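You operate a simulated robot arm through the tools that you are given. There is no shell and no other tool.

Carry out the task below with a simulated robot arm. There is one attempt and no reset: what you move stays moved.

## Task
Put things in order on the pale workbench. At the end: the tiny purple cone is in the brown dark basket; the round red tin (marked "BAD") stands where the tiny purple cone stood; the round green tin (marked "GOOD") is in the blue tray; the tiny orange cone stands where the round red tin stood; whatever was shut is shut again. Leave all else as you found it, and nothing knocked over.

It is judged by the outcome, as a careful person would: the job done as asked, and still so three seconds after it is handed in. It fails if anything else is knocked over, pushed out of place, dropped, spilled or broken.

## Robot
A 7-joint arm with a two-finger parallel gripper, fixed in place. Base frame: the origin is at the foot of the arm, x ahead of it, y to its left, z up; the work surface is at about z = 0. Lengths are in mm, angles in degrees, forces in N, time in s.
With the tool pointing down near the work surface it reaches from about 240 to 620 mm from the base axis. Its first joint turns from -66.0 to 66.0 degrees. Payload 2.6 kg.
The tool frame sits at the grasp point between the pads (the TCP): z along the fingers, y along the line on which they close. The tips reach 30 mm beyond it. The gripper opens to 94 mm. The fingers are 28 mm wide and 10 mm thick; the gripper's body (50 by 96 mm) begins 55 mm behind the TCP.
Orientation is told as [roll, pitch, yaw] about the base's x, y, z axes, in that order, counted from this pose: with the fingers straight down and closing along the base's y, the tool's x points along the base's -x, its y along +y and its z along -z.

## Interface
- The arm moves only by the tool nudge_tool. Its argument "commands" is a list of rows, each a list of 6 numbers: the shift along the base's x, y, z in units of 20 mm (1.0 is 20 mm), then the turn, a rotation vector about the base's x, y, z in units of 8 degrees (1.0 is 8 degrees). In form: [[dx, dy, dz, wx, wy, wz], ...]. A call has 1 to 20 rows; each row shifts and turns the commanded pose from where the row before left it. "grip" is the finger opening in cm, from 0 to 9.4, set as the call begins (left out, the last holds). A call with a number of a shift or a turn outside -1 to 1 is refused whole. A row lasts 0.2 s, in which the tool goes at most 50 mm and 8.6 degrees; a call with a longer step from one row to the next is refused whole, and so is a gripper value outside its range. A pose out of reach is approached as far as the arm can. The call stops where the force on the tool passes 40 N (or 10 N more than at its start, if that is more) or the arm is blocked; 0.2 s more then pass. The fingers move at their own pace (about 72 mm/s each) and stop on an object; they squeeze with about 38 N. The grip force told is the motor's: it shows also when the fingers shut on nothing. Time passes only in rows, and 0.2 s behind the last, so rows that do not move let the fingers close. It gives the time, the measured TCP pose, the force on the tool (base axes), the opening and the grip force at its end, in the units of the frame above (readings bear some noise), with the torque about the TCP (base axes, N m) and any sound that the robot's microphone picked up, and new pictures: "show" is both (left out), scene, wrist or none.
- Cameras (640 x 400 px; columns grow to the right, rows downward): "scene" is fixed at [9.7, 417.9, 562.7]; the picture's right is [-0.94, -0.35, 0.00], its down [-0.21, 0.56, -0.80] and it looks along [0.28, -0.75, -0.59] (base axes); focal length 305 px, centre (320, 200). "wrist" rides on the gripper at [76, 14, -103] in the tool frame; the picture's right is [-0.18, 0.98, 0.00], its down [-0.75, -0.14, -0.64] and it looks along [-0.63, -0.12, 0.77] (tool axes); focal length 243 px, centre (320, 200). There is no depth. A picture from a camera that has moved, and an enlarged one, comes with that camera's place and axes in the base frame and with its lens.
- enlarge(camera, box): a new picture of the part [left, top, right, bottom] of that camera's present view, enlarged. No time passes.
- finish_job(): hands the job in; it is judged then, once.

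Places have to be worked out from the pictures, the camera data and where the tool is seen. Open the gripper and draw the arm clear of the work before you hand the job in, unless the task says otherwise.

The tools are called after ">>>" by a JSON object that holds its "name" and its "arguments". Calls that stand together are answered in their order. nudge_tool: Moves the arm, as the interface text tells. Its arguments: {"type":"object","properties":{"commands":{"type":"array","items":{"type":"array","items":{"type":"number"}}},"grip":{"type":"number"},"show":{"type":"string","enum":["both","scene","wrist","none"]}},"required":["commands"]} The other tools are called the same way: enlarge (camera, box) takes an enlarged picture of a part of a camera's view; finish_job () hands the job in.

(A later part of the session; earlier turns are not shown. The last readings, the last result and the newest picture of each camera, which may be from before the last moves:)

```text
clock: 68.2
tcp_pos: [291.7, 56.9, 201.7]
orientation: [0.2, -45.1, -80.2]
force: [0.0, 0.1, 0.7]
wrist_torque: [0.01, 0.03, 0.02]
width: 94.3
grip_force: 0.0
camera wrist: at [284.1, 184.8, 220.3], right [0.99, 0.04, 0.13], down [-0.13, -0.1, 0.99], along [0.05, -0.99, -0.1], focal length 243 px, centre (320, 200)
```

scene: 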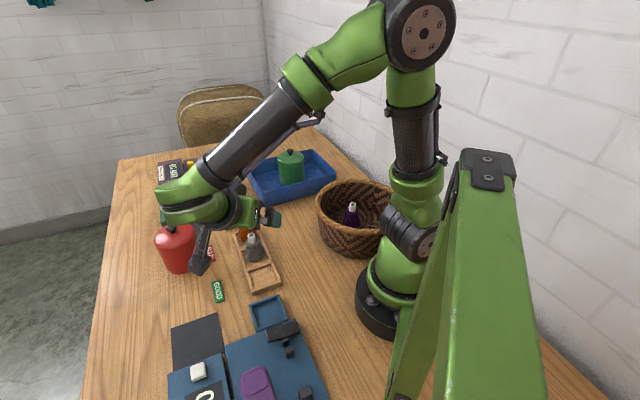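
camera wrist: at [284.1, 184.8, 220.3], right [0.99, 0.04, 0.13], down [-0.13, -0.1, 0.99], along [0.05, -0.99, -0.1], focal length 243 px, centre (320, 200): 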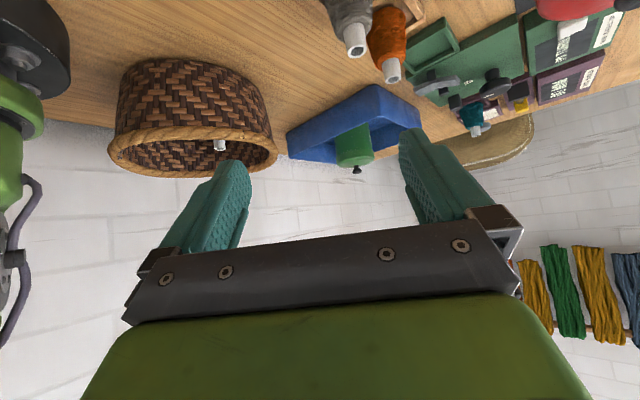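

The lateral pose is reachable at travel height. I lower empty-handed to check that it stays reachable near the rack.

>>> {"name": "nudge_tool", "arguments": {"commands": [[0, 0, -0.8, 0, 0, 0], [0, 0, -0.9, 0, 0, 0], [0, 0, -0.9, 0, 0, 0], [0, 0, -0.9, 0, 0, 0], [0, 0, -0.9, 0, 0, 0], [0, 0, -0.8, 0, 0, 0], [0, 0, -0.8, 0, 0, 0], [0, 0, 0, 0, 0, 0]], "grip": 9.4}}

>>> {"name": "enlarge", "arguments": {"camera": "scene", "box": [150, 200, 350, 340]}}

>>> {"name": "enlarge", "arguments": {"camera": "wrist", "box": [200, 0, 480, 160]}}

```text
clock: 70.0
tcp_pos: [289.4, 56.7, 82.2]
orientation: [0.3, -45.0, -80.2]
force: [0.3, 0.2, -0.6]
wrist_torque: [-0.01, -0.01, 0.02]
width: 94.3
grip_force: 0.0
camera wrist: at [283.3, 183.9, 100.3], right [0.99, 0.04, 0.13], down [-0.13, -0.1, 0.99], along [0.05, -0.99, -0.1], focal length 243 px, centre (320, 200)
```

scene: 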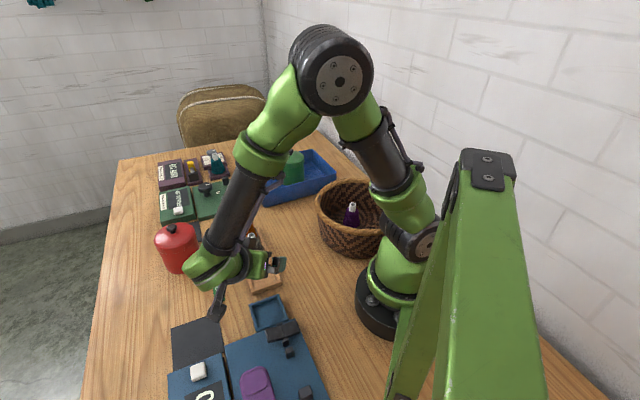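
wrist: 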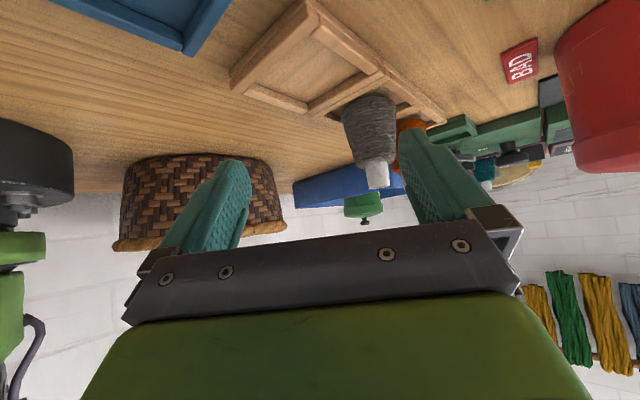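

```text
2.86 times, centred on (250, 270) of scene
camera zoom: at [9.8, 417.9, 562.7], right [-0.94, -0.35, 0.0], down [-0.21, 0.56, -0.8], along [0.28, -0.75, -0.59], focal length 870 px, centre (520, 0)
```

zoom: 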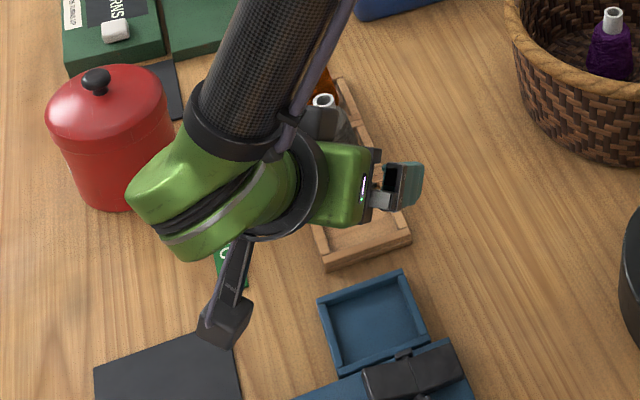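

```text
2.29 times, centred on (340, 80) of wrist
camera zoom: at [283.3, 183.9, 100.3], right [0.99, 0.04, 0.13], down [-0.13, -0.1, 0.99], along [0.05, -0.99, -0.1], focal length 555 px, centre (274, 474)
```

zoom: 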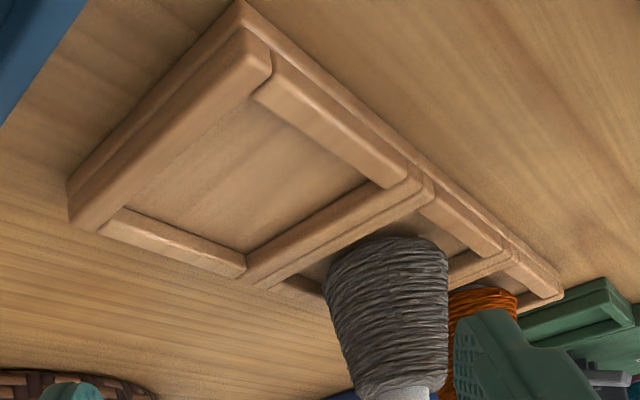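

The pose is reachable low too, and the rack walls look about 12 mm high. The same -80° heading also suits picking the red tin, since the green tin's spot is now empty, so no turning is needed while carrying. I rise and move to a pre-approach on the red tin's +y side.

>>> {"name": "nudge_tool", "arguments": {"commands": [[0, 0, 0.8, 0, 0, 0], [0, 0, 0.9, 0, 0, 0], [0, 0, 0.9, 0, 0, 0], [0, 0, 0.9, 0, 0, 0], [0, 0, 0.9, 0, 0, 0], [0, 0, 0.6, 0, 0, 0], [0.8, 0.33, 0, 0, 0, 0], [0.8, 0.33, 0, 0, 0, 0], [0.8, 0.33, 0, 0, 0, 0], [0.8, 0.33, 0, 0, 0, 0], [0.8, 0.33, 0, 0, 0, 0], [0.8, 0.33, 0, 0, 0, 0], [0.8, 0.33, 0, 0, 0, 0], [0.8, 0.33, 0, 0, 0, 0], [0.8, 0.33, 0, 0, 0, 0], [0.8, 0.33, 0, 0, 0, 0], [0.8, 0.33, 0, 0, 0, 0], [0.79, 0.33, 0, 0, 0, 0], [0, 0, 0, 0, 0, 0]], "grip": 9.4}}

>>> {"name": "enlarge", "arguments": {"camera": "wrist", "box": [200, 0, 440, 180]}}

```text
clock: 74.0
tcp_pos: [484.2, 136.0, 182.1]
orientation: [0.2, -45.0, -80.3]
force: [0.6, -0.4, -0.4]
wrist_torque: [0.03, -0.01, 0.03]
width: 93.9
grip_force: 0.0
camera wrist: at [476.8, 263.8, 201.5], right [0.99, 0.04, 0.13], down [-0.13, -0.1, 0.99], along [0.05, -0.99, -0.1], focal length 243 px, centre (320, 200)
```

scene: 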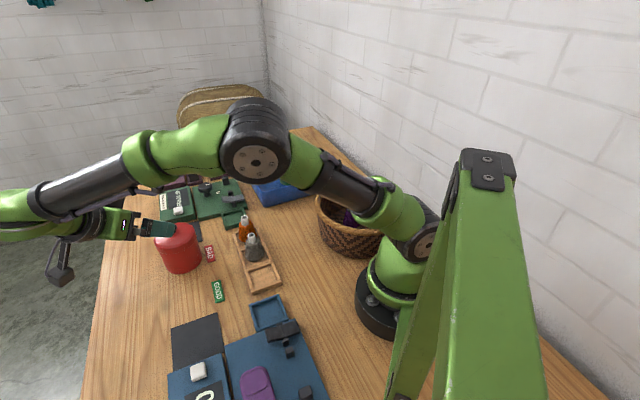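
wrist: 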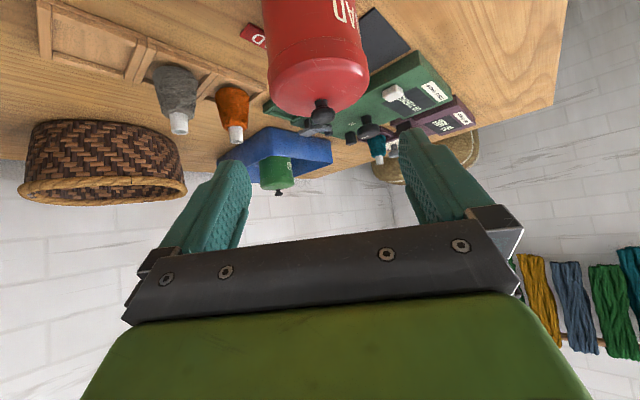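

```text
2.22 times, centred on (320, 90) of wrist
camera zoom: at [476.8, 263.8, 201.5], right [0.99, 0.04, 0.13], down [-0.13, -0.1, 0.99], along [0.05, -0.99, -0.1], focal length 539 px, centre (320, 444)
```

zoom: 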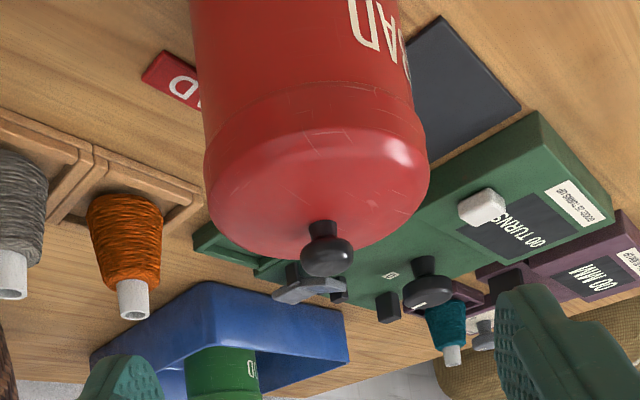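

The red tin reads at about (499, 60) from this side view; earlier single-point estimates were looser. I lower to the pre-approach with a small x correction and measure again.

>>> {"name": "nudge_tool", "arguments": {"commands": [[0.15, -0.08, -0.7, 0, 0, 0], [0, 0, -0.8, 0, 0, 0], [0, 0, -0.8, 0, 0, 0], [0, 0, -0.8, 0, 0, 0], [0, 0, -0.7, 0, 0, 0], [0, 0, 0, 0, 0, 0]], "grip": 9.4}}

>>> {"name": "enlarge", "arguments": {"camera": "wrist", "box": [230, 20, 400, 220]}}

```text
clock: 75.4
tcp_pos: [485.6, 135.7, 105.0]
orientation: [0.2, -45.0, -80.1]
force: [-0.7, 0.7, -0.3]
wrist_torque: [-0.01, 0.0, -0.02]
width: 94.0
grip_force: 0.0
camera wrist: at [478.9, 261.9, 122.9], right [0.99, 0.04, 0.13], down [-0.13, -0.1, 0.99], along [0.05, -0.99, -0.1], focal length 243 px, centre (320, 200)
```

scene: 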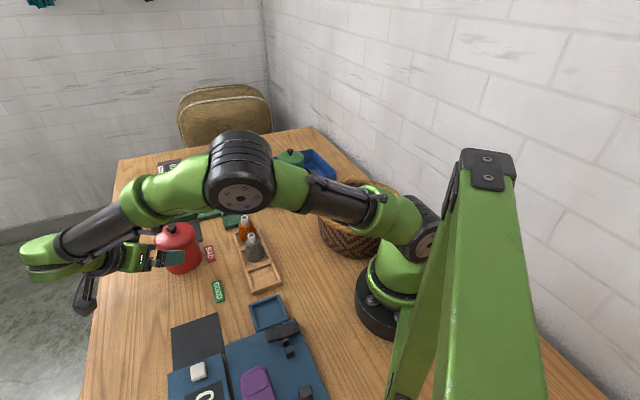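
wrist: 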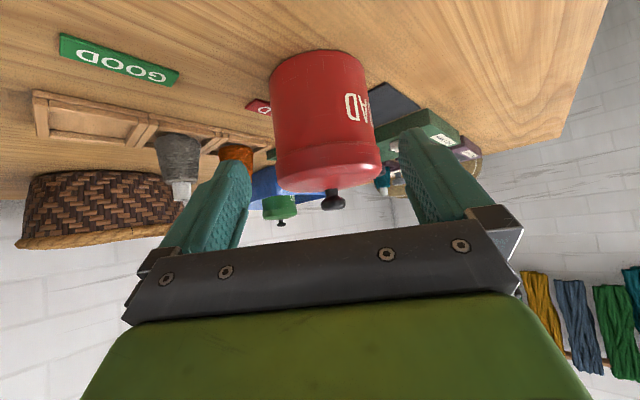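

```text
2.00 times, centred on (315, 120) of wrist
camera zoom: at [478.9, 261.9, 122.9], right [0.99, 0.04, 0.13], down [-0.13, -0.1, 0.99], along [0.05, -0.99, -0.1], focal length 485 px, centre (330, 360)
```

zoom: 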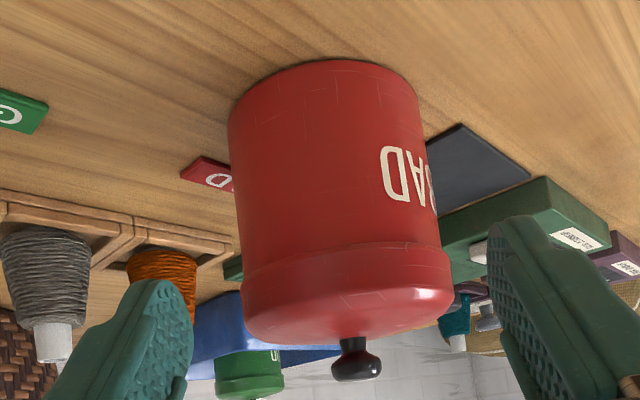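

The tin is only about 1 mm off the tool's mid-plane. I correct that and advance halfway along the tool axis.

>>> {"name": "nudge_tool", "arguments": {"commands": [[0.04, 0, 0, 0, 0, 0], [0.0505, -0.293, -0.297, 0, 0, 0], [0.0505, -0.293, -0.297, 0, 0, 0], [0.0505, -0.293, -0.297, 0, 0, 0], [0.0505, -0.293, -0.297, 0, 0, 0], [0.0505, -0.293, -0.297, 0, 0, 0], [0, 0, 0, 0, 0, 0]], "grip": 9.4}}

>>> {"name": "enlarge", "arguments": {"camera": "wrist", "box": [200, 30, 440, 240]}}

>>> {"name": "enlarge", "arguments": {"camera": "scene", "box": [60, 190, 260, 310]}}

```text
clock: 77.0
tcp_pos: [491.4, 106.4, 76.7]
orientation: [0.2, -44.9, -80.1]
force: [0.4, -0.2, -0.5]
wrist_torque: [0.0, 0.0, 0.02]
width: 94.0
grip_force: 0.0
camera wrist: at [485.2, 232.9, 94.3], right [0.99, 0.04, 0.13], down [-0.13, -0.1, 0.99], along [0.05, -0.99, -0.1], focal length 243 px, centre (320, 200)
```

scene: 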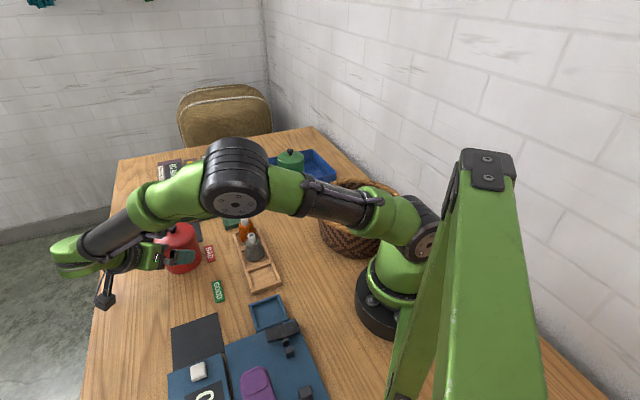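
wrist: 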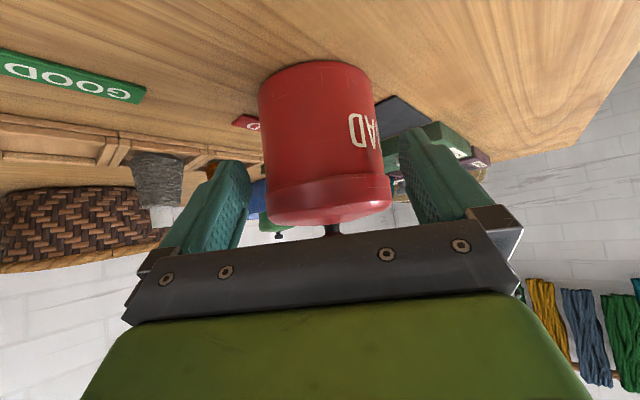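

```text
1.90 times, centred on (320, 135) of wrist
camera zoom: at [485.2, 232.9, 94.3], right [0.99, 0.04, 0.13], down [-0.13, -0.1, 0.99], along [0.05, -0.99, -0.1], focal length 462 px, centre (320, 324)
```

zoom: 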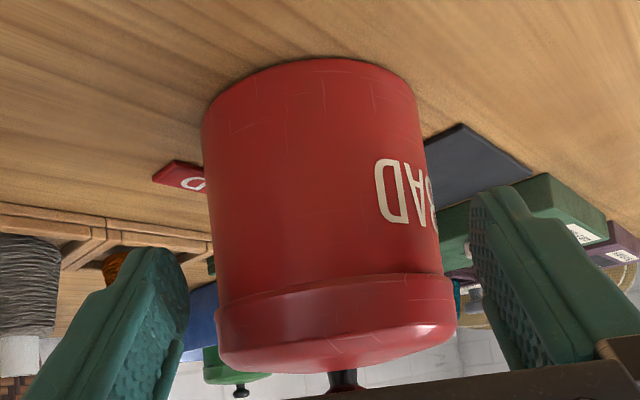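

```text
3.20 times, centred on (160, 250) of scene
camera zoom: at [9.8, 417.9, 562.7], right [-0.94, -0.35, 0.0], down [-0.21, 0.56, -0.8], along [0.28, -0.75, -0.59], focal length 975 px, centre (832, 40)
```

zoom: 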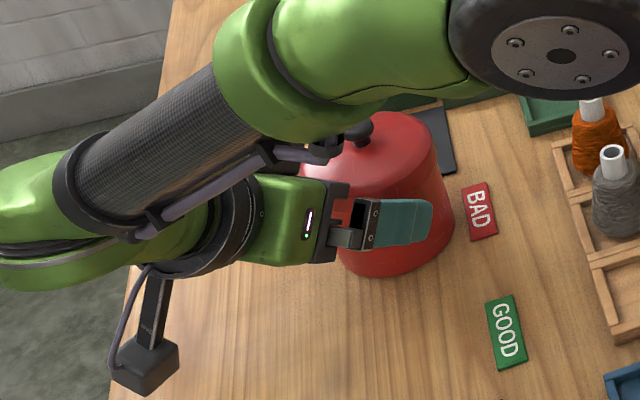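

The tin is now centred to within a fraction of a millimetre. I advance the remaining 42 mm to the grip point.

>>> {"name": "nudge_tool", "arguments": {"commands": [[0.0505, -0.293, -0.297, 0, 0, 0], [0.0505, -0.293, -0.297, 0, 0, 0], [0.0505, -0.293, -0.297, 0, 0, 0], [0.0505, -0.293, -0.297, 0, 0, 0], [0.0505, -0.293, -0.297, 0, 0, 0], [0, 0, 0, 0, 0, 0]], "grip": 9.4}}

>>> {"name": "enlarge", "arguments": {"camera": "wrist", "box": [170, 30, 480, 250]}}

>>> {"name": "enlarge", "arguments": {"camera": "scene", "box": [60, 190, 260, 310]}}

```text
clock: 78.4
tcp_pos: [497.4, 74.5, 47.3]
orientation: [0.3, -45.0, -80.2]
force: [1.1, 0.2, -0.2]
wrist_torque: [-0.03, -0.01, 0.03]
width: 94.0
grip_force: 0.1
camera wrist: at [490.2, 202.2, 65.7], right [0.99, 0.04, 0.13], down [-0.13, -0.1, 0.99], along [0.05, -0.99, -0.1], focal length 243 px, centre (320, 200)
```

scene: 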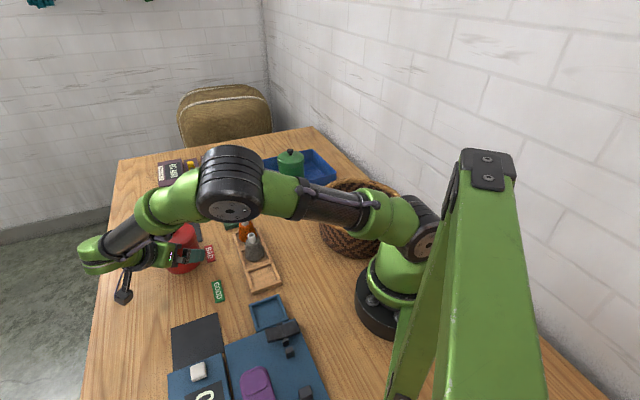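
wrist: 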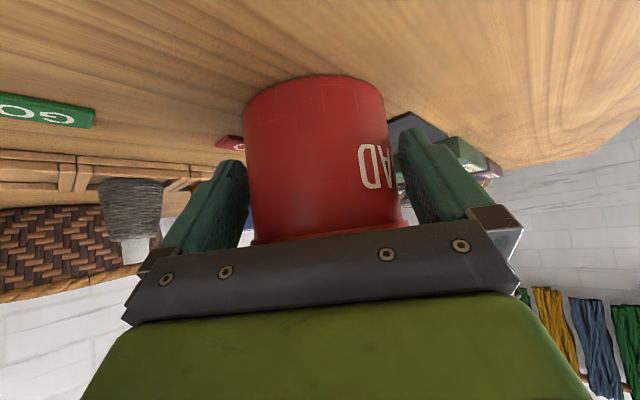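

```text
1.82 times, centred on (325, 140) of wrist
camera zoom: at [490.2, 202.2, 65.7], right [0.99, 0.04, 0.13], down [-0.13, -0.1, 0.99], along [0.05, -0.99, -0.1], focal length 441 px, centre (311, 309)
```

zoom: 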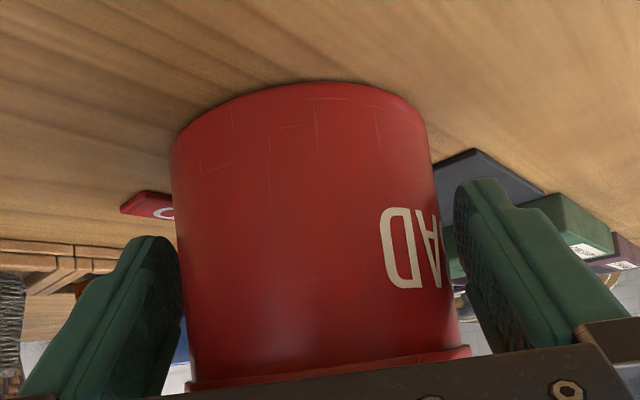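

```text
3.20 times, centred on (160, 250) of scene
camera zoom: at [9.8, 417.9, 562.7], right [-0.94, -0.35, 0.0], down [-0.21, 0.56, -0.8], along [0.28, -0.75, -0.59], focal length 975 px, centre (832, 40)
```

zoom: 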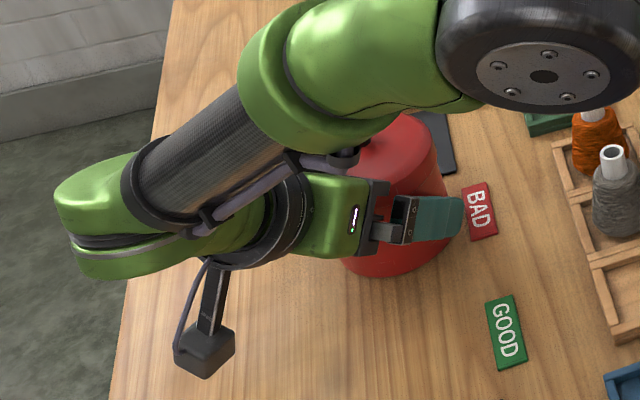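

All is clear. The tool is about 2–3 mm higher than it was on the green tin, so I lower 2 mm to keep the fingers well below the lid rim, then close.

>>> {"name": "nudge_tool", "arguments": {"commands": [[0, 0, -0.11, 0, 0, 0], [0, 0, 0, 0, 0, 0]], "grip": 9.4, "show": "none"}}

>>> {"name": "nudge_tool", "arguments": {"commands": [[0, 0, 0, 0, 0, 0], [0, 0, 0, 0, 0, 0], [0, 0, 0, 0, 0, 0]], "grip": 7.2}}

```text
clock: 79.0
tcp_pos: [497.7, 75.2, 45.2]
orientation: [0.2, -45.1, -80.2]
force: [0.7, -0.4, 0.8]
wrist_torque: [0.02, 0.02, 0.0]
width: 94.0
grip_force: 0.1
```

```text
clock: 79.8
tcp_pos: [497.3, 74.9, 44.7]
orientation: [0.2, -45.1, -80.2]
force: [0.0, -0.2, 0.5]
wrist_torque: [-0.03, -0.06, -0.05]
width: 84.4
grip_force: 37.9
camera wrist: at [490.5, 202.4, 63.5], right [0.99, 0.04, 0.13], down [-0.13, -0.1, 0.99], along [0.05, -0.99, -0.1], focal length 243 px, centre (320, 200)
```

scene: 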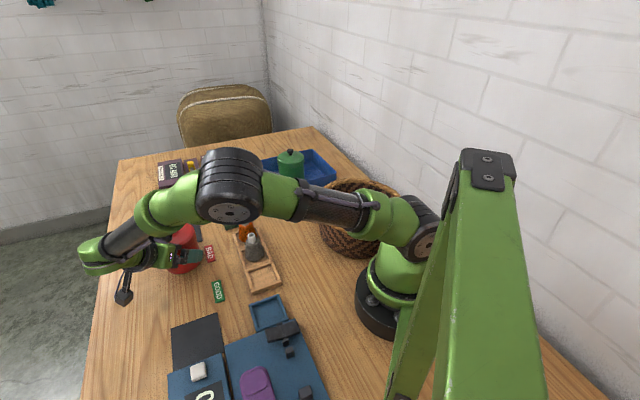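
wrist: 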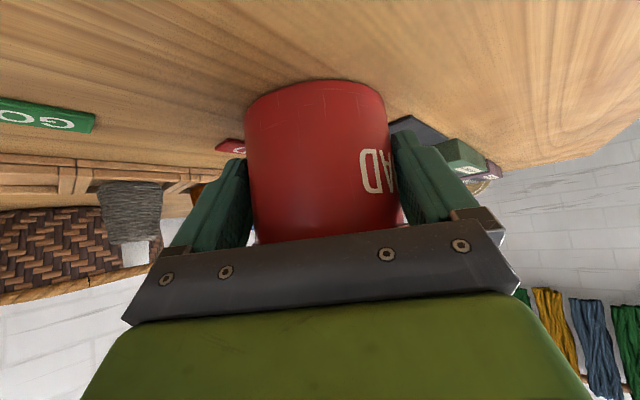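

The red body is held (width 84.4, no snap). I take its old stand point as about (500, 59.5) for the orange cone. Next comes a small test lift.

>>> {"name": "nudge_tool", "arguments": {"commands": [[0, 0, 0.15, 0, 0, 0], [0, 0, 0.25, 0, 0, 0], [0, 0, 0.2, 0, 0, 0], [0, 0, 0, 0, 0, 0]]}}

>>> {"name": "enlarge", "arguments": {"camera": "wrist", "box": [170, 30, 480, 250]}}

```text
clock: 80.8
tcp_pos: [498.3, 75.4, 57.0]
orientation: [0.2, -44.9, -80.2]
force: [-0.8, -0.1, -1.2]
wrist_torque: [0.04, 0.02, 0.01]
width: 84.3
grip_force: 37.9
camera wrist: at [490.4, 203.2, 75.3], right [0.99, 0.04, 0.13], down [-0.13, -0.1, 0.99], along [0.05, -0.99, -0.1], focal length 243 px, centre (320, 200)
```

scene: 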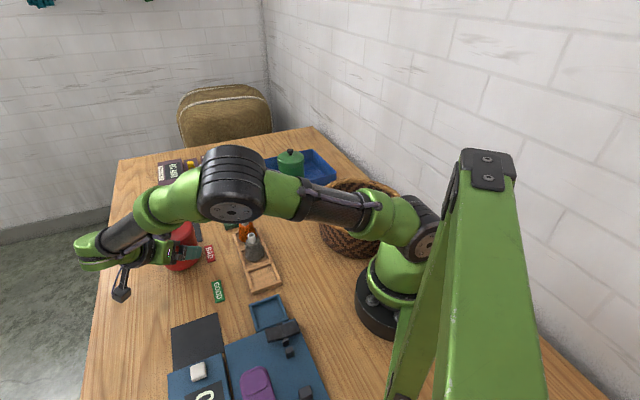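
wrist: 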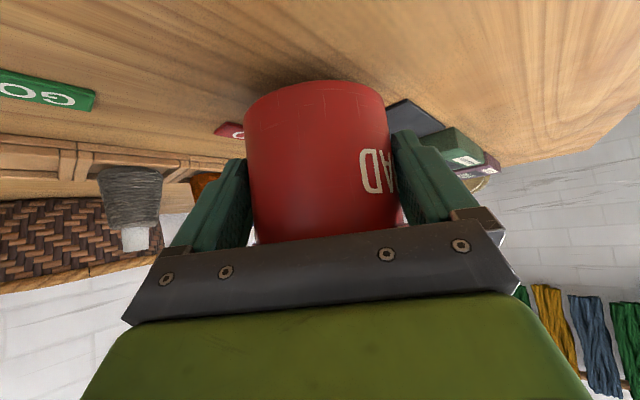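

```text
1.82 times, centred on (325, 140) of wrist
camera zoom: at [490.4, 203.2, 75.3], right [0.99, 0.04, 0.13], down [-0.13, -0.1, 0.99], along [0.05, -0.99, -0.1], focal length 441 px, centre (311, 309)
```

zoom: 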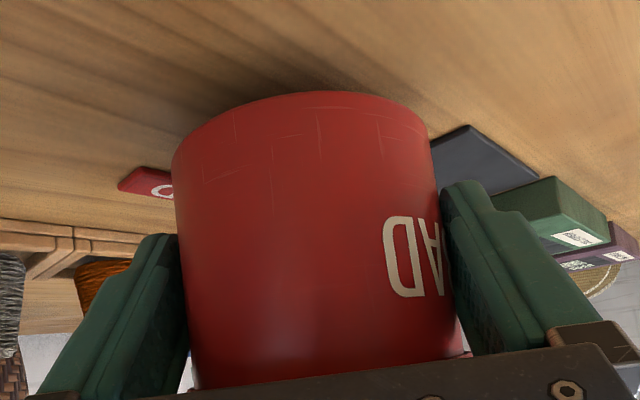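

The tin comes up whole. I lift it high and carry it straight across, with the heading unchanged, to above the empty compartment.

>>> {"name": "nudge_tool", "arguments": {"commands": [[0, 0, 0.7, 0, 0, 0], [0, 0, 0.9, 0, 0, 0], [0, 0, 0.9, 0, 0, 0], [0, 0, 0.9, 0, 0, 0], [0, 0, 0.9, 0, 0, 0], [0, 0, 0.9, 0, 0, 0], [0, 0, 0.6, 0, 0, 0], [0, 0, 0, 0, 0, 0]], "show": "scene"}}

>>> {"name": "nudge_tool", "arguments": {"commands": [[-0.6, -0.0735, 0, 0, 0, 0], [-0.795, -0.0735, 0, 0, 0, 0], [-0.795, -0.0735, 0, 0, 0, 0], [-0.795, -0.0735, 0, 0, 0, 0], [-0.795, -0.0735, 0, 0, 0, 0], [-0.795, -0.0735, 0, 0, 0, 0], [-0.795, -0.0735, 0, 0, 0, 0], [-0.795, -0.0735, 0, 0, 0, 0], [-0.795, -0.0735, 0, 0, 0, 0], [-0.795, -0.0735, 0, 0, 0, 0], [-0.795, -0.0735, 0, 0, 0, 0], [-0.795, -0.0735, 0, 0, 0, 0], [-0.795, -0.0735, 0, 0, 0, 0], [-0.2, 0, 0, 0, 0, 0], [0, 0, 0, 0, 0, 0]]}}

```text
clock: 82.6
tcp_pos: [498.3, 74.3, 173.4]
orientation: [0.2, -44.9, -80.2]
force: [0.1, -0.8, -1.6]
wrist_torque: [0.03, 0.01, -0.02]
width: 84.4
grip_force: 38.1
```

scene: 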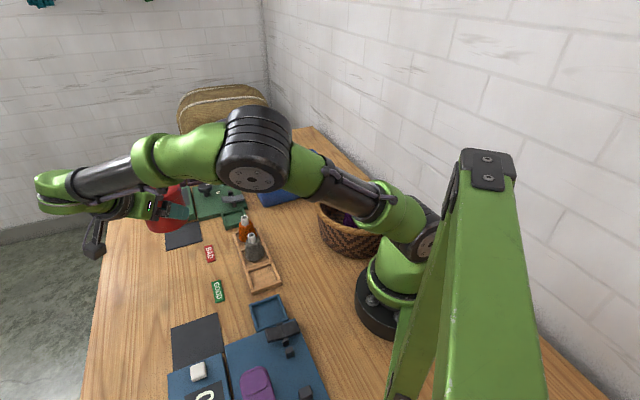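

```text
clock: 85.8
tcp_pos: [290.8, 56.4, 172.6]
orientation: [0.2, -45.0, -80.2]
force: [0.0, 0.5, -1.8]
wrist_torque: [0.0, 0.0, 0.01]
width: 84.1
grip_force: 37.7
camera wrist: at [282.7, 183.9, 191.0], right [0.99, 0.04, 0.13], down [-0.13, -0.1, 0.99], along [0.05, -0.99, -0.1], focal length 243 px, centre (320, 200)
```

scene: 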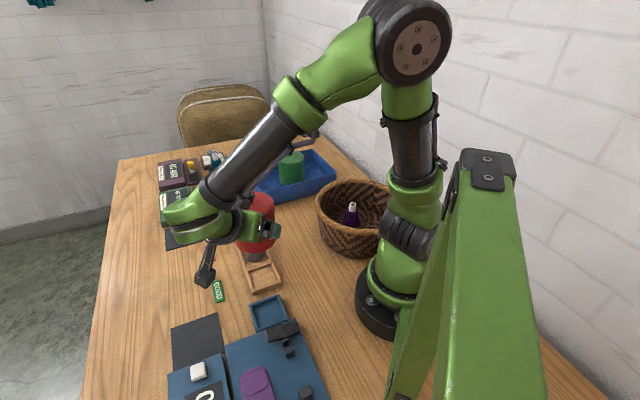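
wrist: 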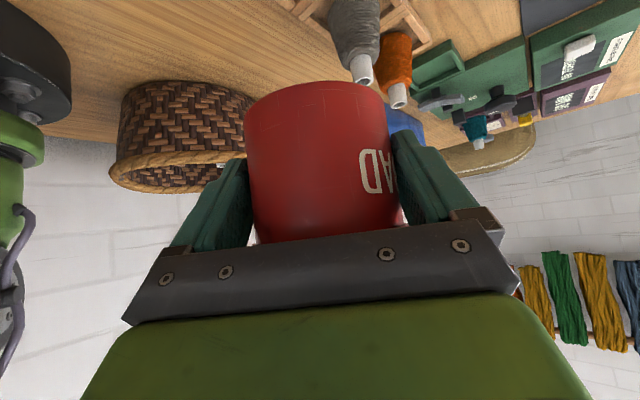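

The tin hangs over the empty compartment. I lower partway and check its gap to the grey cone.

>>> {"name": "nudge_tool", "arguments": {"commands": [[0, 0, -0.7, 0, 0, 0], [0, 0, -0.8, 0, 0, 0], [0, 0, -0.8, 0, 0, 0], [0, 0, -0.7, 0, 0, 0], [0, 0, 0, 0, 0, 0]]}}

>>> {"name": "enlarge", "arguments": {"camera": "scene", "box": [180, 180, 330, 310]}}

>>> {"name": "enlarge", "arguments": {"camera": "wrist", "box": [210, 0, 450, 160]}}

```text
clock: 87.0
tcp_pos: [290.5, 56.6, 114.1]
orientation: [0.2, -45.0, -80.2]
force: [0.0, -0.3, -2.0]
wrist_torque: [0.01, -0.03, -0.01]
width: 83.9
grip_force: 37.4
camera wrist: at [283.3, 183.4, 131.4], right [0.99, 0.04, 0.13], down [-0.13, -0.1, 0.99], along [0.05, -0.99, -0.1], focal length 243 px, centre (320, 200)
```

scene: 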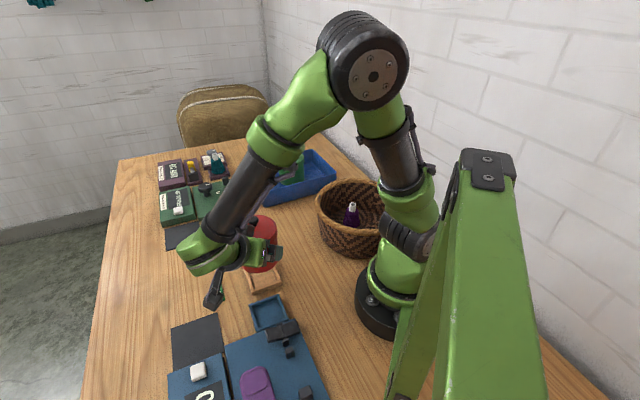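
wrist: 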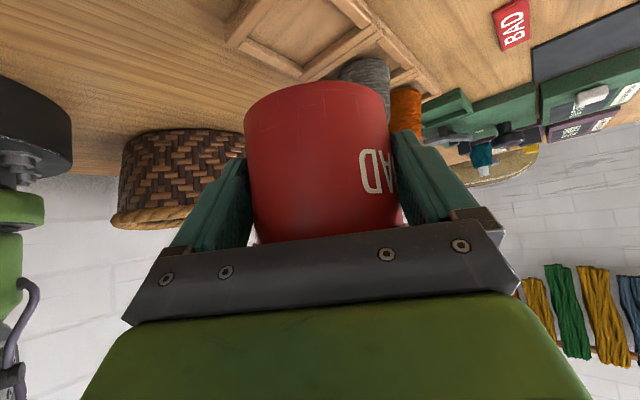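

```text
3.08 times, centred on (255, 245) of scene
camera zoom: at [9.8, 417.9, 562.7], right [-0.94, -0.35, 0.0], down [-0.21, 0.56, -0.8], along [0.28, -0.75, -0.59], focal length 937 px, centre (520, 62)
```

zoom: 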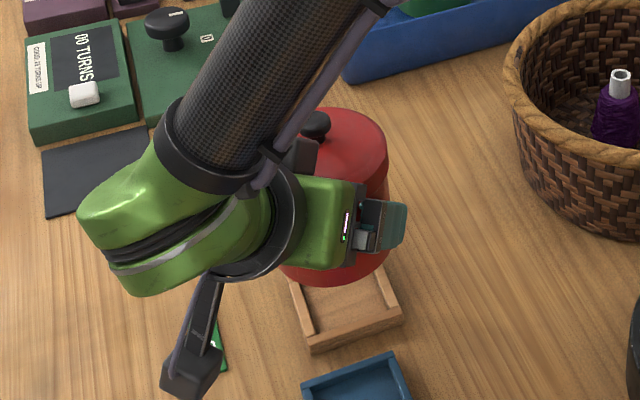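

```text
2.50 times, centred on (330, 80) of wrist
camera zoom: at [283.3, 183.4, 131.4], right [0.99, 0.04, 0.13], down [-0.13, -0.1, 0.99], along [0.05, -0.99, -0.1], focal length 606 px, centre (295, 500)
```

zoom: 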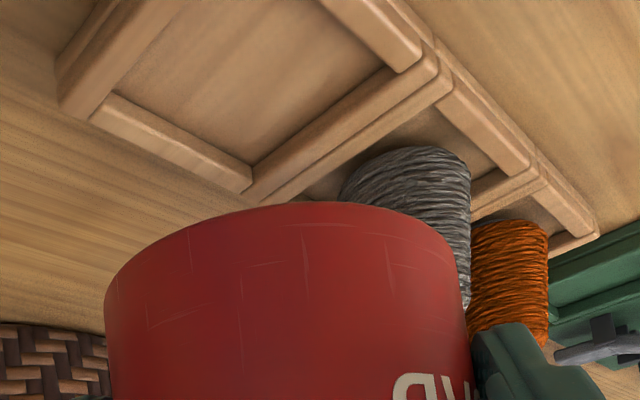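

The gap to the grey cone looks fine and the position agrees with the rack. I keep lowering to just above the rack's rails.

>>> {"name": "nudge_tool", "arguments": {"commands": [[0, 0, -0.5, 0, 0, 0], [0, 0, -0.5, 0, 0, 0], [0, 0, -0.5, 0, 0, 0], [0, 0, -0.5, 0, 0, 0], [0, 0, -0.4, 0, 0, 0], [0, 0, 0, 0, 0, 0]]}}

>>> {"name": "enlarge", "arguments": {"camera": "wrist", "box": [210, 0, 450, 160]}}

>>> {"name": "enlarge", "arguments": {"camera": "scene", "box": [180, 200, 330, 330]}}

```text
clock: 88.4
tcp_pos: [289.7, 55.9, 65.5]
orientation: [0.3, -44.9, -80.1]
force: [0.9, -0.3, -2.2]
wrist_torque: [0.05, 0.03, 0.0]
width: 84.0
grip_force: 38.0
camera wrist: at [283.0, 183.9, 83.9], right [0.99, 0.04, 0.13], down [-0.13, -0.1, 0.99], along [0.05, -0.99, -0.1], focal length 243 px, centre (320, 200)
```

scene: 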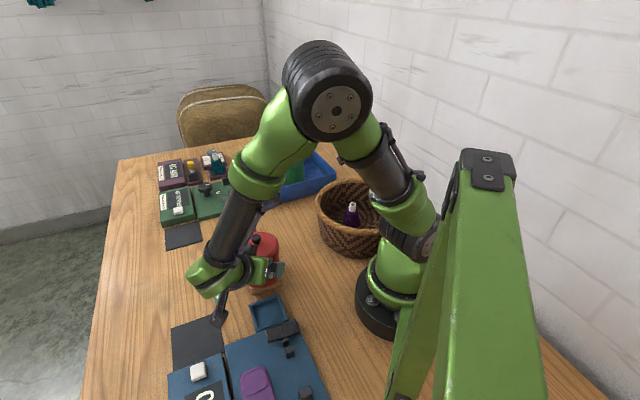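
wrist: 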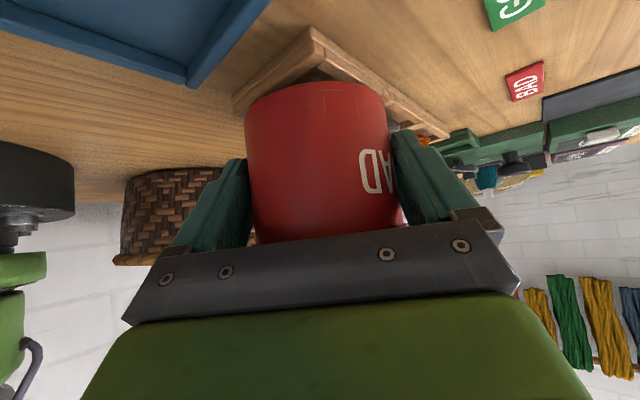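

```text
2.50 times, centred on (330, 80) of wrist
camera zoom: at [283.0, 183.9, 83.9], right [0.99, 0.04, 0.13], down [-0.13, -0.1, 0.99], along [0.05, -0.99, -0.1], focal length 606 px, centre (295, 500)
```

zoom: 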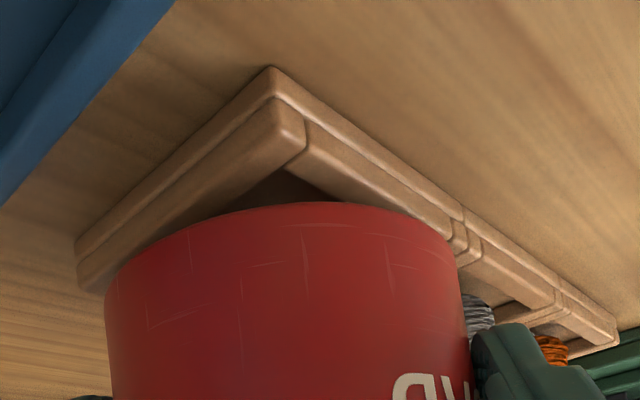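

```text
3.08 times, centred on (255, 265) of scene
camera zoom: at [9.8, 417.9, 562.7], right [-0.94, -0.35, 0.0], down [-0.21, 0.56, -0.8], along [0.28, -0.75, -0.59], focal length 937 px, centre (520, 0)
```

zoom: 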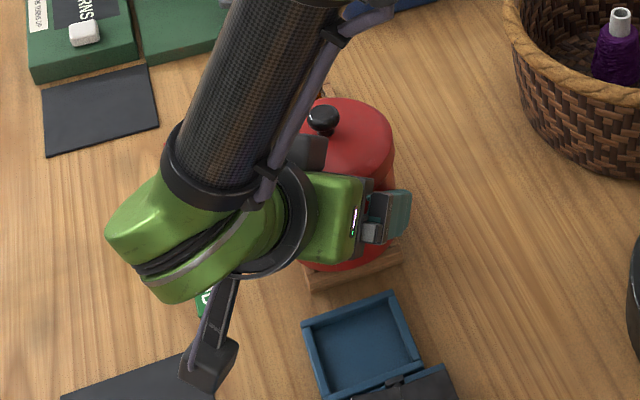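

The tin is about 10 mm above the rails and centred. I lower in small steps until it touches.

>>> {"name": "nudge_tool", "arguments": {"commands": [[0, 0, -0.15, 0, 0, 0], [0, 0, -0.15, 0, 0, 0], [0, 0, 0, 0, 0, 0]], "show": "none"}}

```text
clock: 89.2
tcp_pos: [289.9, 56.1, 58.7]
orientation: [0.1, -45.0, -80.2]
force: [0.1, 0.8, -1.9]
wrist_torque: [0.06, -0.02, 0.02]
width: 83.9
grip_force: 38.1
```

No contact at 58.7. I go down another 1.5 mm.

>>> {"name": "nudge_tool", "arguments": {"commands": [[0, 0, -0.08, 0, 0, 0], [0, 0, 0, 0, 0, 0]], "show": "none"}}

```text
clock: 89.8
tcp_pos: [289.6, 57.6, 59.8]
orientation: [0.3, -45.0, -80.2]
force: [-4.0, 5.2, 21.3]
wrist_torque: [-0.28, 0.25, -0.06]
width: 84.2
grip_force: 37.7
```

Contact: the tin sits on the rails. I ease the pressure by about 1 mm and read the force.

>>> {"name": "nudge_tool", "arguments": {"commands": [[0, 0, 0.04, 0, 0, 0], [0, 0, 0, 0, 0, 0]]}}

>>> {"name": "enlarge", "arguments": {"camera": "wrist", "box": [210, 0, 450, 160]}}

```text
clock: 90.4
tcp_pos: [290.1, 55.8, 58.3]
orientation: [0.2, -45.0, -80.1]
force: [-0.2, 2.5, 1.9]
wrist_torque: [-0.03, -0.19, 0.06]
width: 83.7
grip_force: 38.3
camera wrist: at [282.9, 183.5, 76.6], right [0.99, 0.04, 0.13], down [-0.13, -0.1, 0.99], along [0.06, -0.99, -0.1], focal length 243 px, centre (320, 200)
```

scene: 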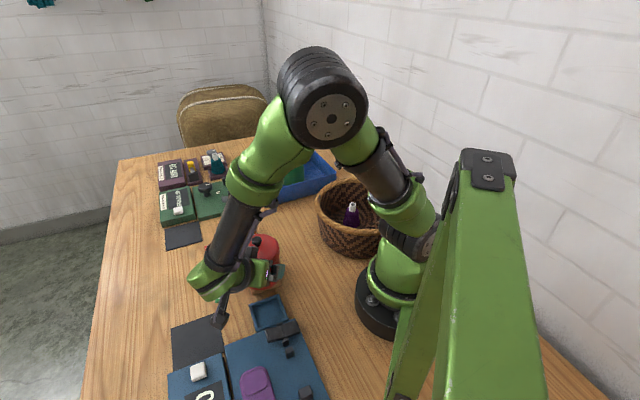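
wrist: 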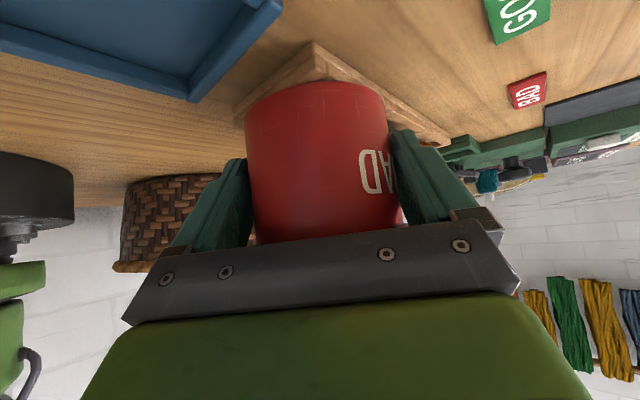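

```text
2.50 times, centred on (330, 80) of wrist
camera zoom: at [282.9, 183.5, 76.6], right [0.99, 0.04, 0.13], down [-0.13, -0.1, 0.99], along [0.06, -0.99, -0.1], focal length 606 px, centre (295, 500)
```

zoom: 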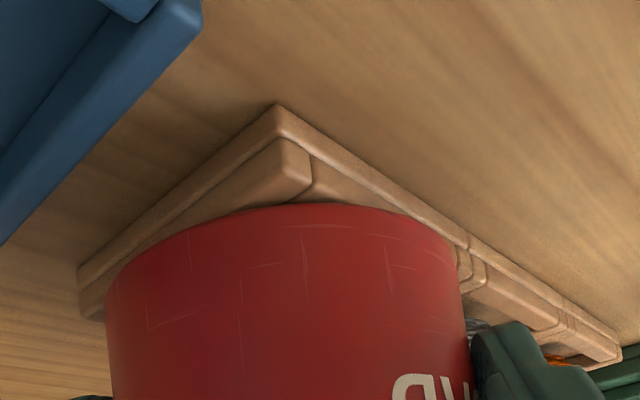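

The tin rests on the rails with light pressure. I open the gripper.

>>> {"name": "nudge_tool", "arguments": {"commands": [[0, 0, 0, 0, 0, 0], [0, 0, 0, 0, 0, 0], [0, 0, 0, 0, 0, 0]], "grip": 9.4}}

>>> {"name": "enlarge", "arguments": {"camera": "wrist", "box": [170, 0, 480, 250]}}

```text
clock: 91.2
tcp_pos: [288.7, 55.4, 59.5]
orientation: [0.2, -45.0, -80.2]
force: [0.1, 0.4, 0.2]
wrist_torque: [-0.03, 0.05, 0.01]
width: 93.8
grip_force: 0.2
camera wrist: at [283.0, 183.5, 76.8], right [0.99, 0.04, 0.13], down [-0.13, -0.1, 0.99], along [0.05, -0.99, -0.1], focal length 243 px, centre (320, 200)
```

scene: 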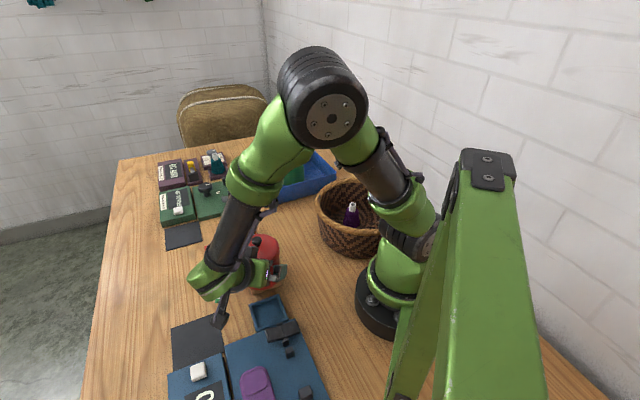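
wrist: 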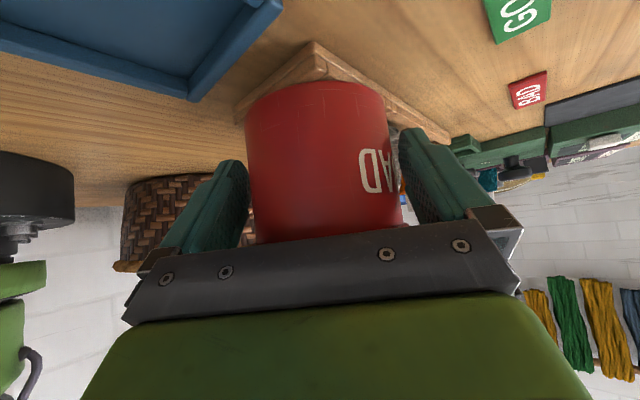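

```text
1.60 times, centred on (325, 125) of wrist
camera zoom: at [283.0, 183.5, 76.8], right [0.99, 0.04, 0.13], down [-0.13, -0.1, 0.99], along [0.05, -0.99, -0.1], focal length 388 px, centre (312, 320)
```

zoom: 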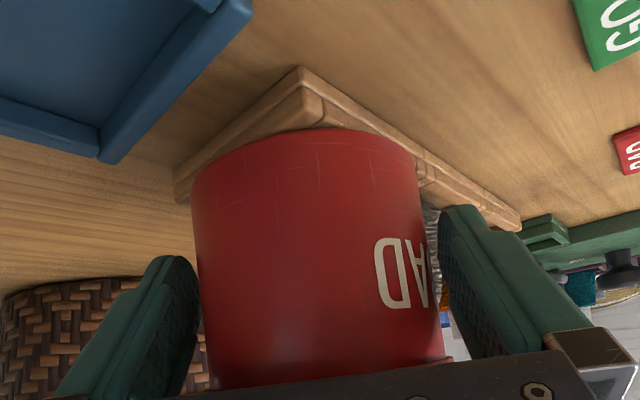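

The tin stands upright on its own. I back out along the tool axis.

>>> {"name": "nudge_tool", "arguments": {"commands": [[-0.05, 0.29, 0.295, 0, 0, 0], [-0.06, 0.348, 0.354, 0, 0, 0], [-0.1, 0.58, 0.59, 0, 0, 0], [-0.1, 0.58, 0.59, 0, 0, 0], [-0.1, 0.58, 0.59, 0, 0, 0], [-0.1, 0.58, 0.59, 0, 0, 0], [-0.1, 0.58, 0.59, 0, 0, 0], [0, 0, 0.8, 0, 0, 0], [0, 0, 0.8, 0, 0, 0], [0, 0, 0, 0, 0, 0]], "grip": 9.4}}

>>> {"name": "enlarge", "arguments": {"camera": "wrist", "box": [190, 0, 450, 200]}}

>>> {"name": "enlarge", "arguments": {"camera": "scene", "box": [180, 190, 330, 320]}}

```text
clock: 93.4
tcp_pos: [278.6, 125.8, 164.7]
orientation: [0.3, -45.0, -80.2]
force: [1.0, 0.2, -0.8]
wrist_torque: [-0.02, 0.0, 0.02]
width: 93.9
grip_force: 0.0
camera wrist: at [270.9, 253.7, 181.3], right [0.99, 0.04, 0.13], down [-0.13, -0.1, 0.99], along [0.05, -0.99, -0.1], focal length 243 px, centre (320, 200)
```

scene: 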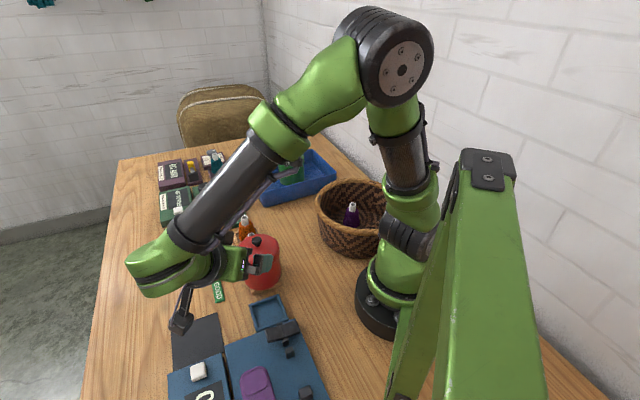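
wrist: 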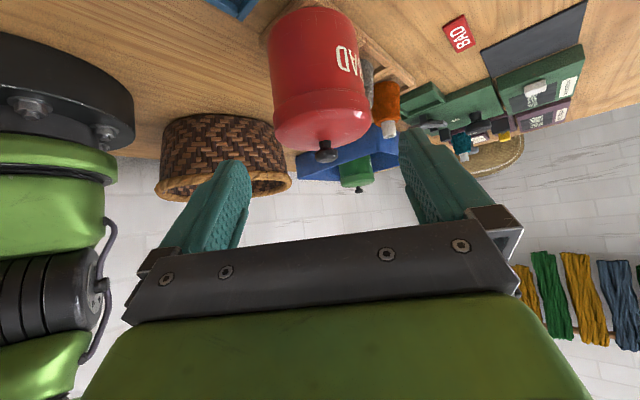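

```text
2.00 times, centred on (320, 100) of wrist
camera zoom: at [270.9, 253.7, 181.3], right [0.99, 0.04, 0.13], down [-0.13, -0.1, 0.99], along [0.05, -0.99, -0.1], focal length 485 px, centre (320, 400)
```

zoom: 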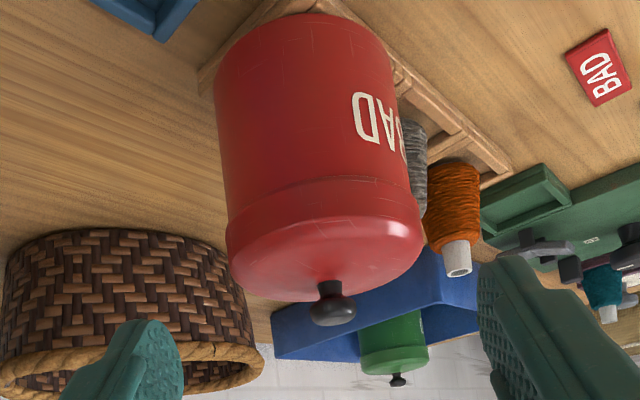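

```text
3.08 times, centred on (255, 255) of scene
camera zoom: at [9.7, 417.9, 562.7], right [-0.94, -0.35, 0.0], down [-0.21, 0.56, -0.8], along [0.28, -0.75, -0.59], focal length 937 px, centre (520, 31)
```

zoom: 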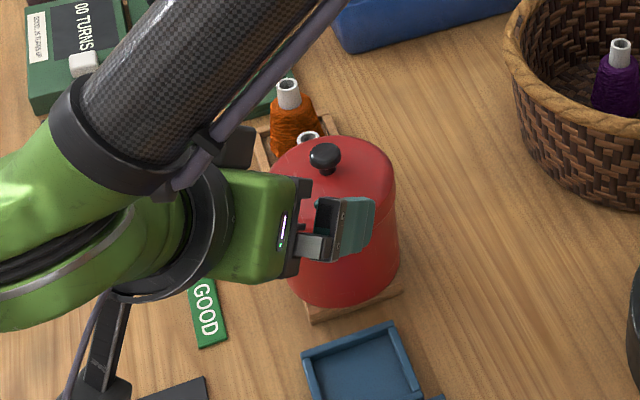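

The red tin stands squarely on the purple cone's old place, lid shut. Now the orange cone. I return the tool to vertical while rising, then move over the orange cone with yaw -45.

>>> {"name": "nudge_tool", "arguments": {"commands": [[0.3, 0, 0.4, 0.6925, 0.1224, 0], [0.3, 0, 0.4, 0.6925, 0.1224, 0], [0.3, 0, 0.4, 0.6925, 0.1224, 0], [0.3, 0, 0.4, 0.6925, 0.1224, 0], [0.3, 0, 0.4, 0.6925, 0.1224, 0], [0.3, 0, 0.4, 0.6925, 0.1224, 0], [0.3, 0, 0.4, 0.6925, 0.1224, 0], [0.3, 0, 0.4, 0.6925, 0.1224, 0], [0, 0, 0, 0, 0, 0]], "grip": 7, "show": "scene"}}

>>> {"name": "nudge_tool", "arguments": {"commands": [[0.265, -0.7625, 0, 0, 0, 0.365], [0.265, -0.7625, 0, 0, 0, 0.365], [0.265, -0.7625, 0, 0, 0, 0.365], [0.265, -0.7625, 0, 0, 0, 0.365], [0.265, -0.7625, 0, 0, 0, 0.365], [0.265, -0.7625, 0, 0, 0, 0.365], [0.265, -0.7625, 0, 0, 0, 0.365], [0.265, -0.7625, 0, 0, 0, 0.365], [0.265, -0.7625, 0, 0, 0, 0.365], [0.265, -0.7625, 0, 0, 0, 0.365], [0.265, -0.7625, 0, 0, 0, 0.365], [0.265, -0.7625, 0, 0, 0, 0.365], [0, 0, 0, 0, 0, 0]], "grip": 7}}

```text
clock: 95.4
tcp_pos: [326.5, 126.0, 226.3]
orientation: [0.0, 0.1, -80.1]
force: [0.5, 0.6, 0.3]
wrist_torque: [0.02, 0.04, -0.03]
width: 70.1
grip_force: 0.0
```

scene: 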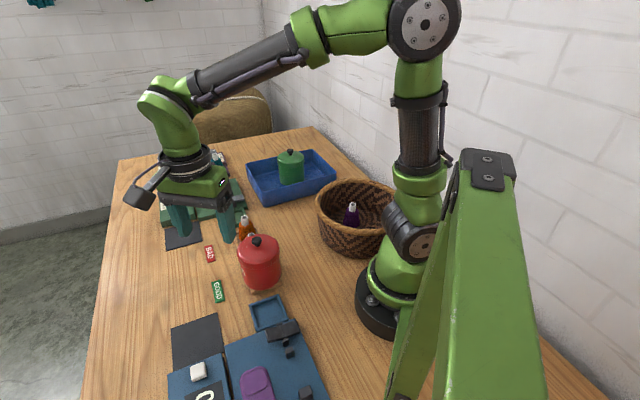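

```text
clock: 98.2
tcp_pos: [390.9, -55.6, 227.3]
orientation: [0.0, -0.1, -44.9]
force: [0.0, 0.9, -1.2]
wrist_torque: [-0.03, 0.04, 0.02]
width: 69.7
grip_force: 0.1
camera wrist: at [347.4, 8.9, 328.6], right [0.83, 0.56, 0.0], down [0.43, -0.63, 0.64], along [0.36, -0.53, -0.77], focal length 243 px, centre (320, 200)
```

scene: 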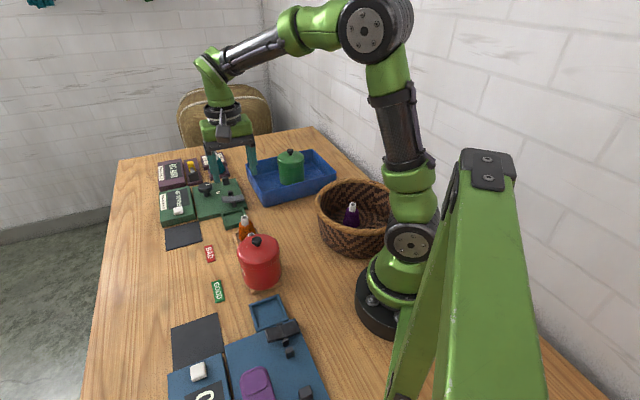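
wrist: 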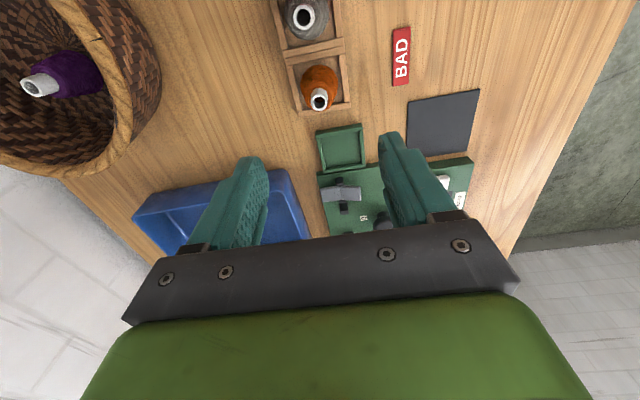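

The orange tube lies right on the tool axis. I lower to just above it and check again.

>>> {"name": "nudge_tool", "arguments": {"commands": [[0, 0, -0.8, 0, 0, 0], [0, 0, -1, 0, 0, 0], [0, 0, -1, 0, 0, 0], [0, 0, -1, 0, 0, 0], [0, 0, -1, 0, 0, 0], [0, 0, -0.8, 0, 0, 0], [0, 0, 0, 0, 0, 0]], "grip": 7}}

>>> {"name": "enlarge", "arguments": {"camera": "wrist", "box": [240, 60, 400, 240]}}

```text
clock: 99.8
tcp_pos: [389.5, -56.5, 114.0]
orientation: [0.1, 0.1, -45.1]
force: [-0.6, -0.8, -0.2]
wrist_torque: [0.05, -0.01, 0.02]
width: 70.0
grip_force: 0.0
camera wrist: at [347.3, 8.0, 215.5], right [0.83, 0.56, 0.0], down [0.43, -0.63, 0.64], along [0.36, -0.53, -0.77], focal length 243 px, centre (320, 200)
```

scene: 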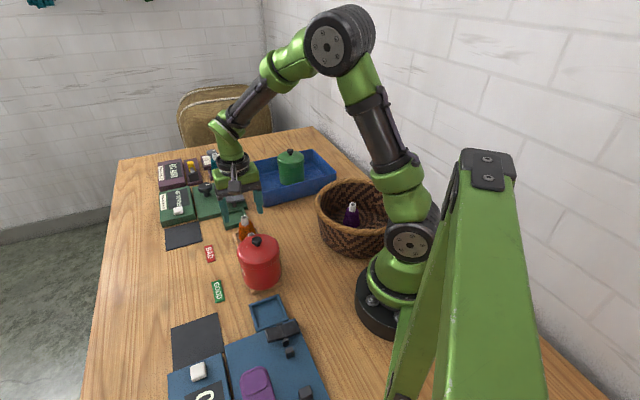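
wrist: 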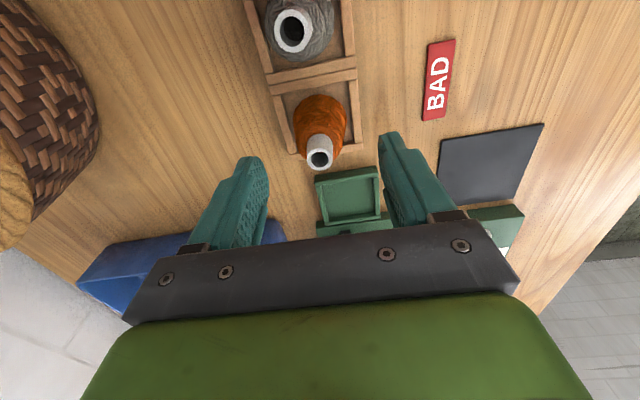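

```text
2.22 times, centred on (320, 150) of wrist
camera zoom: at [347.3, 8.0, 215.5], right [0.83, 0.56, 0.0], down [0.43, -0.63, 0.64], along [0.36, -0.53, -0.77], focal length 539 px, centre (320, 311)
```

zoom: 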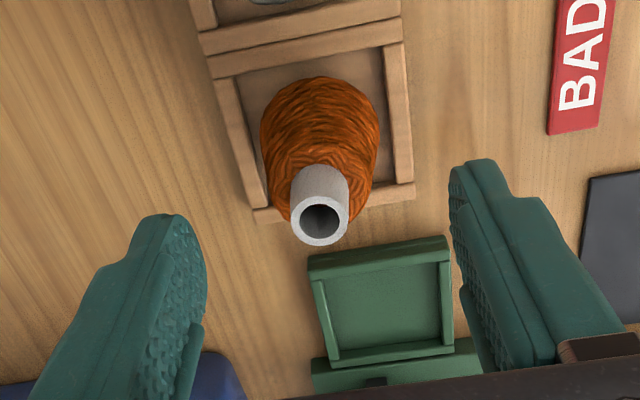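

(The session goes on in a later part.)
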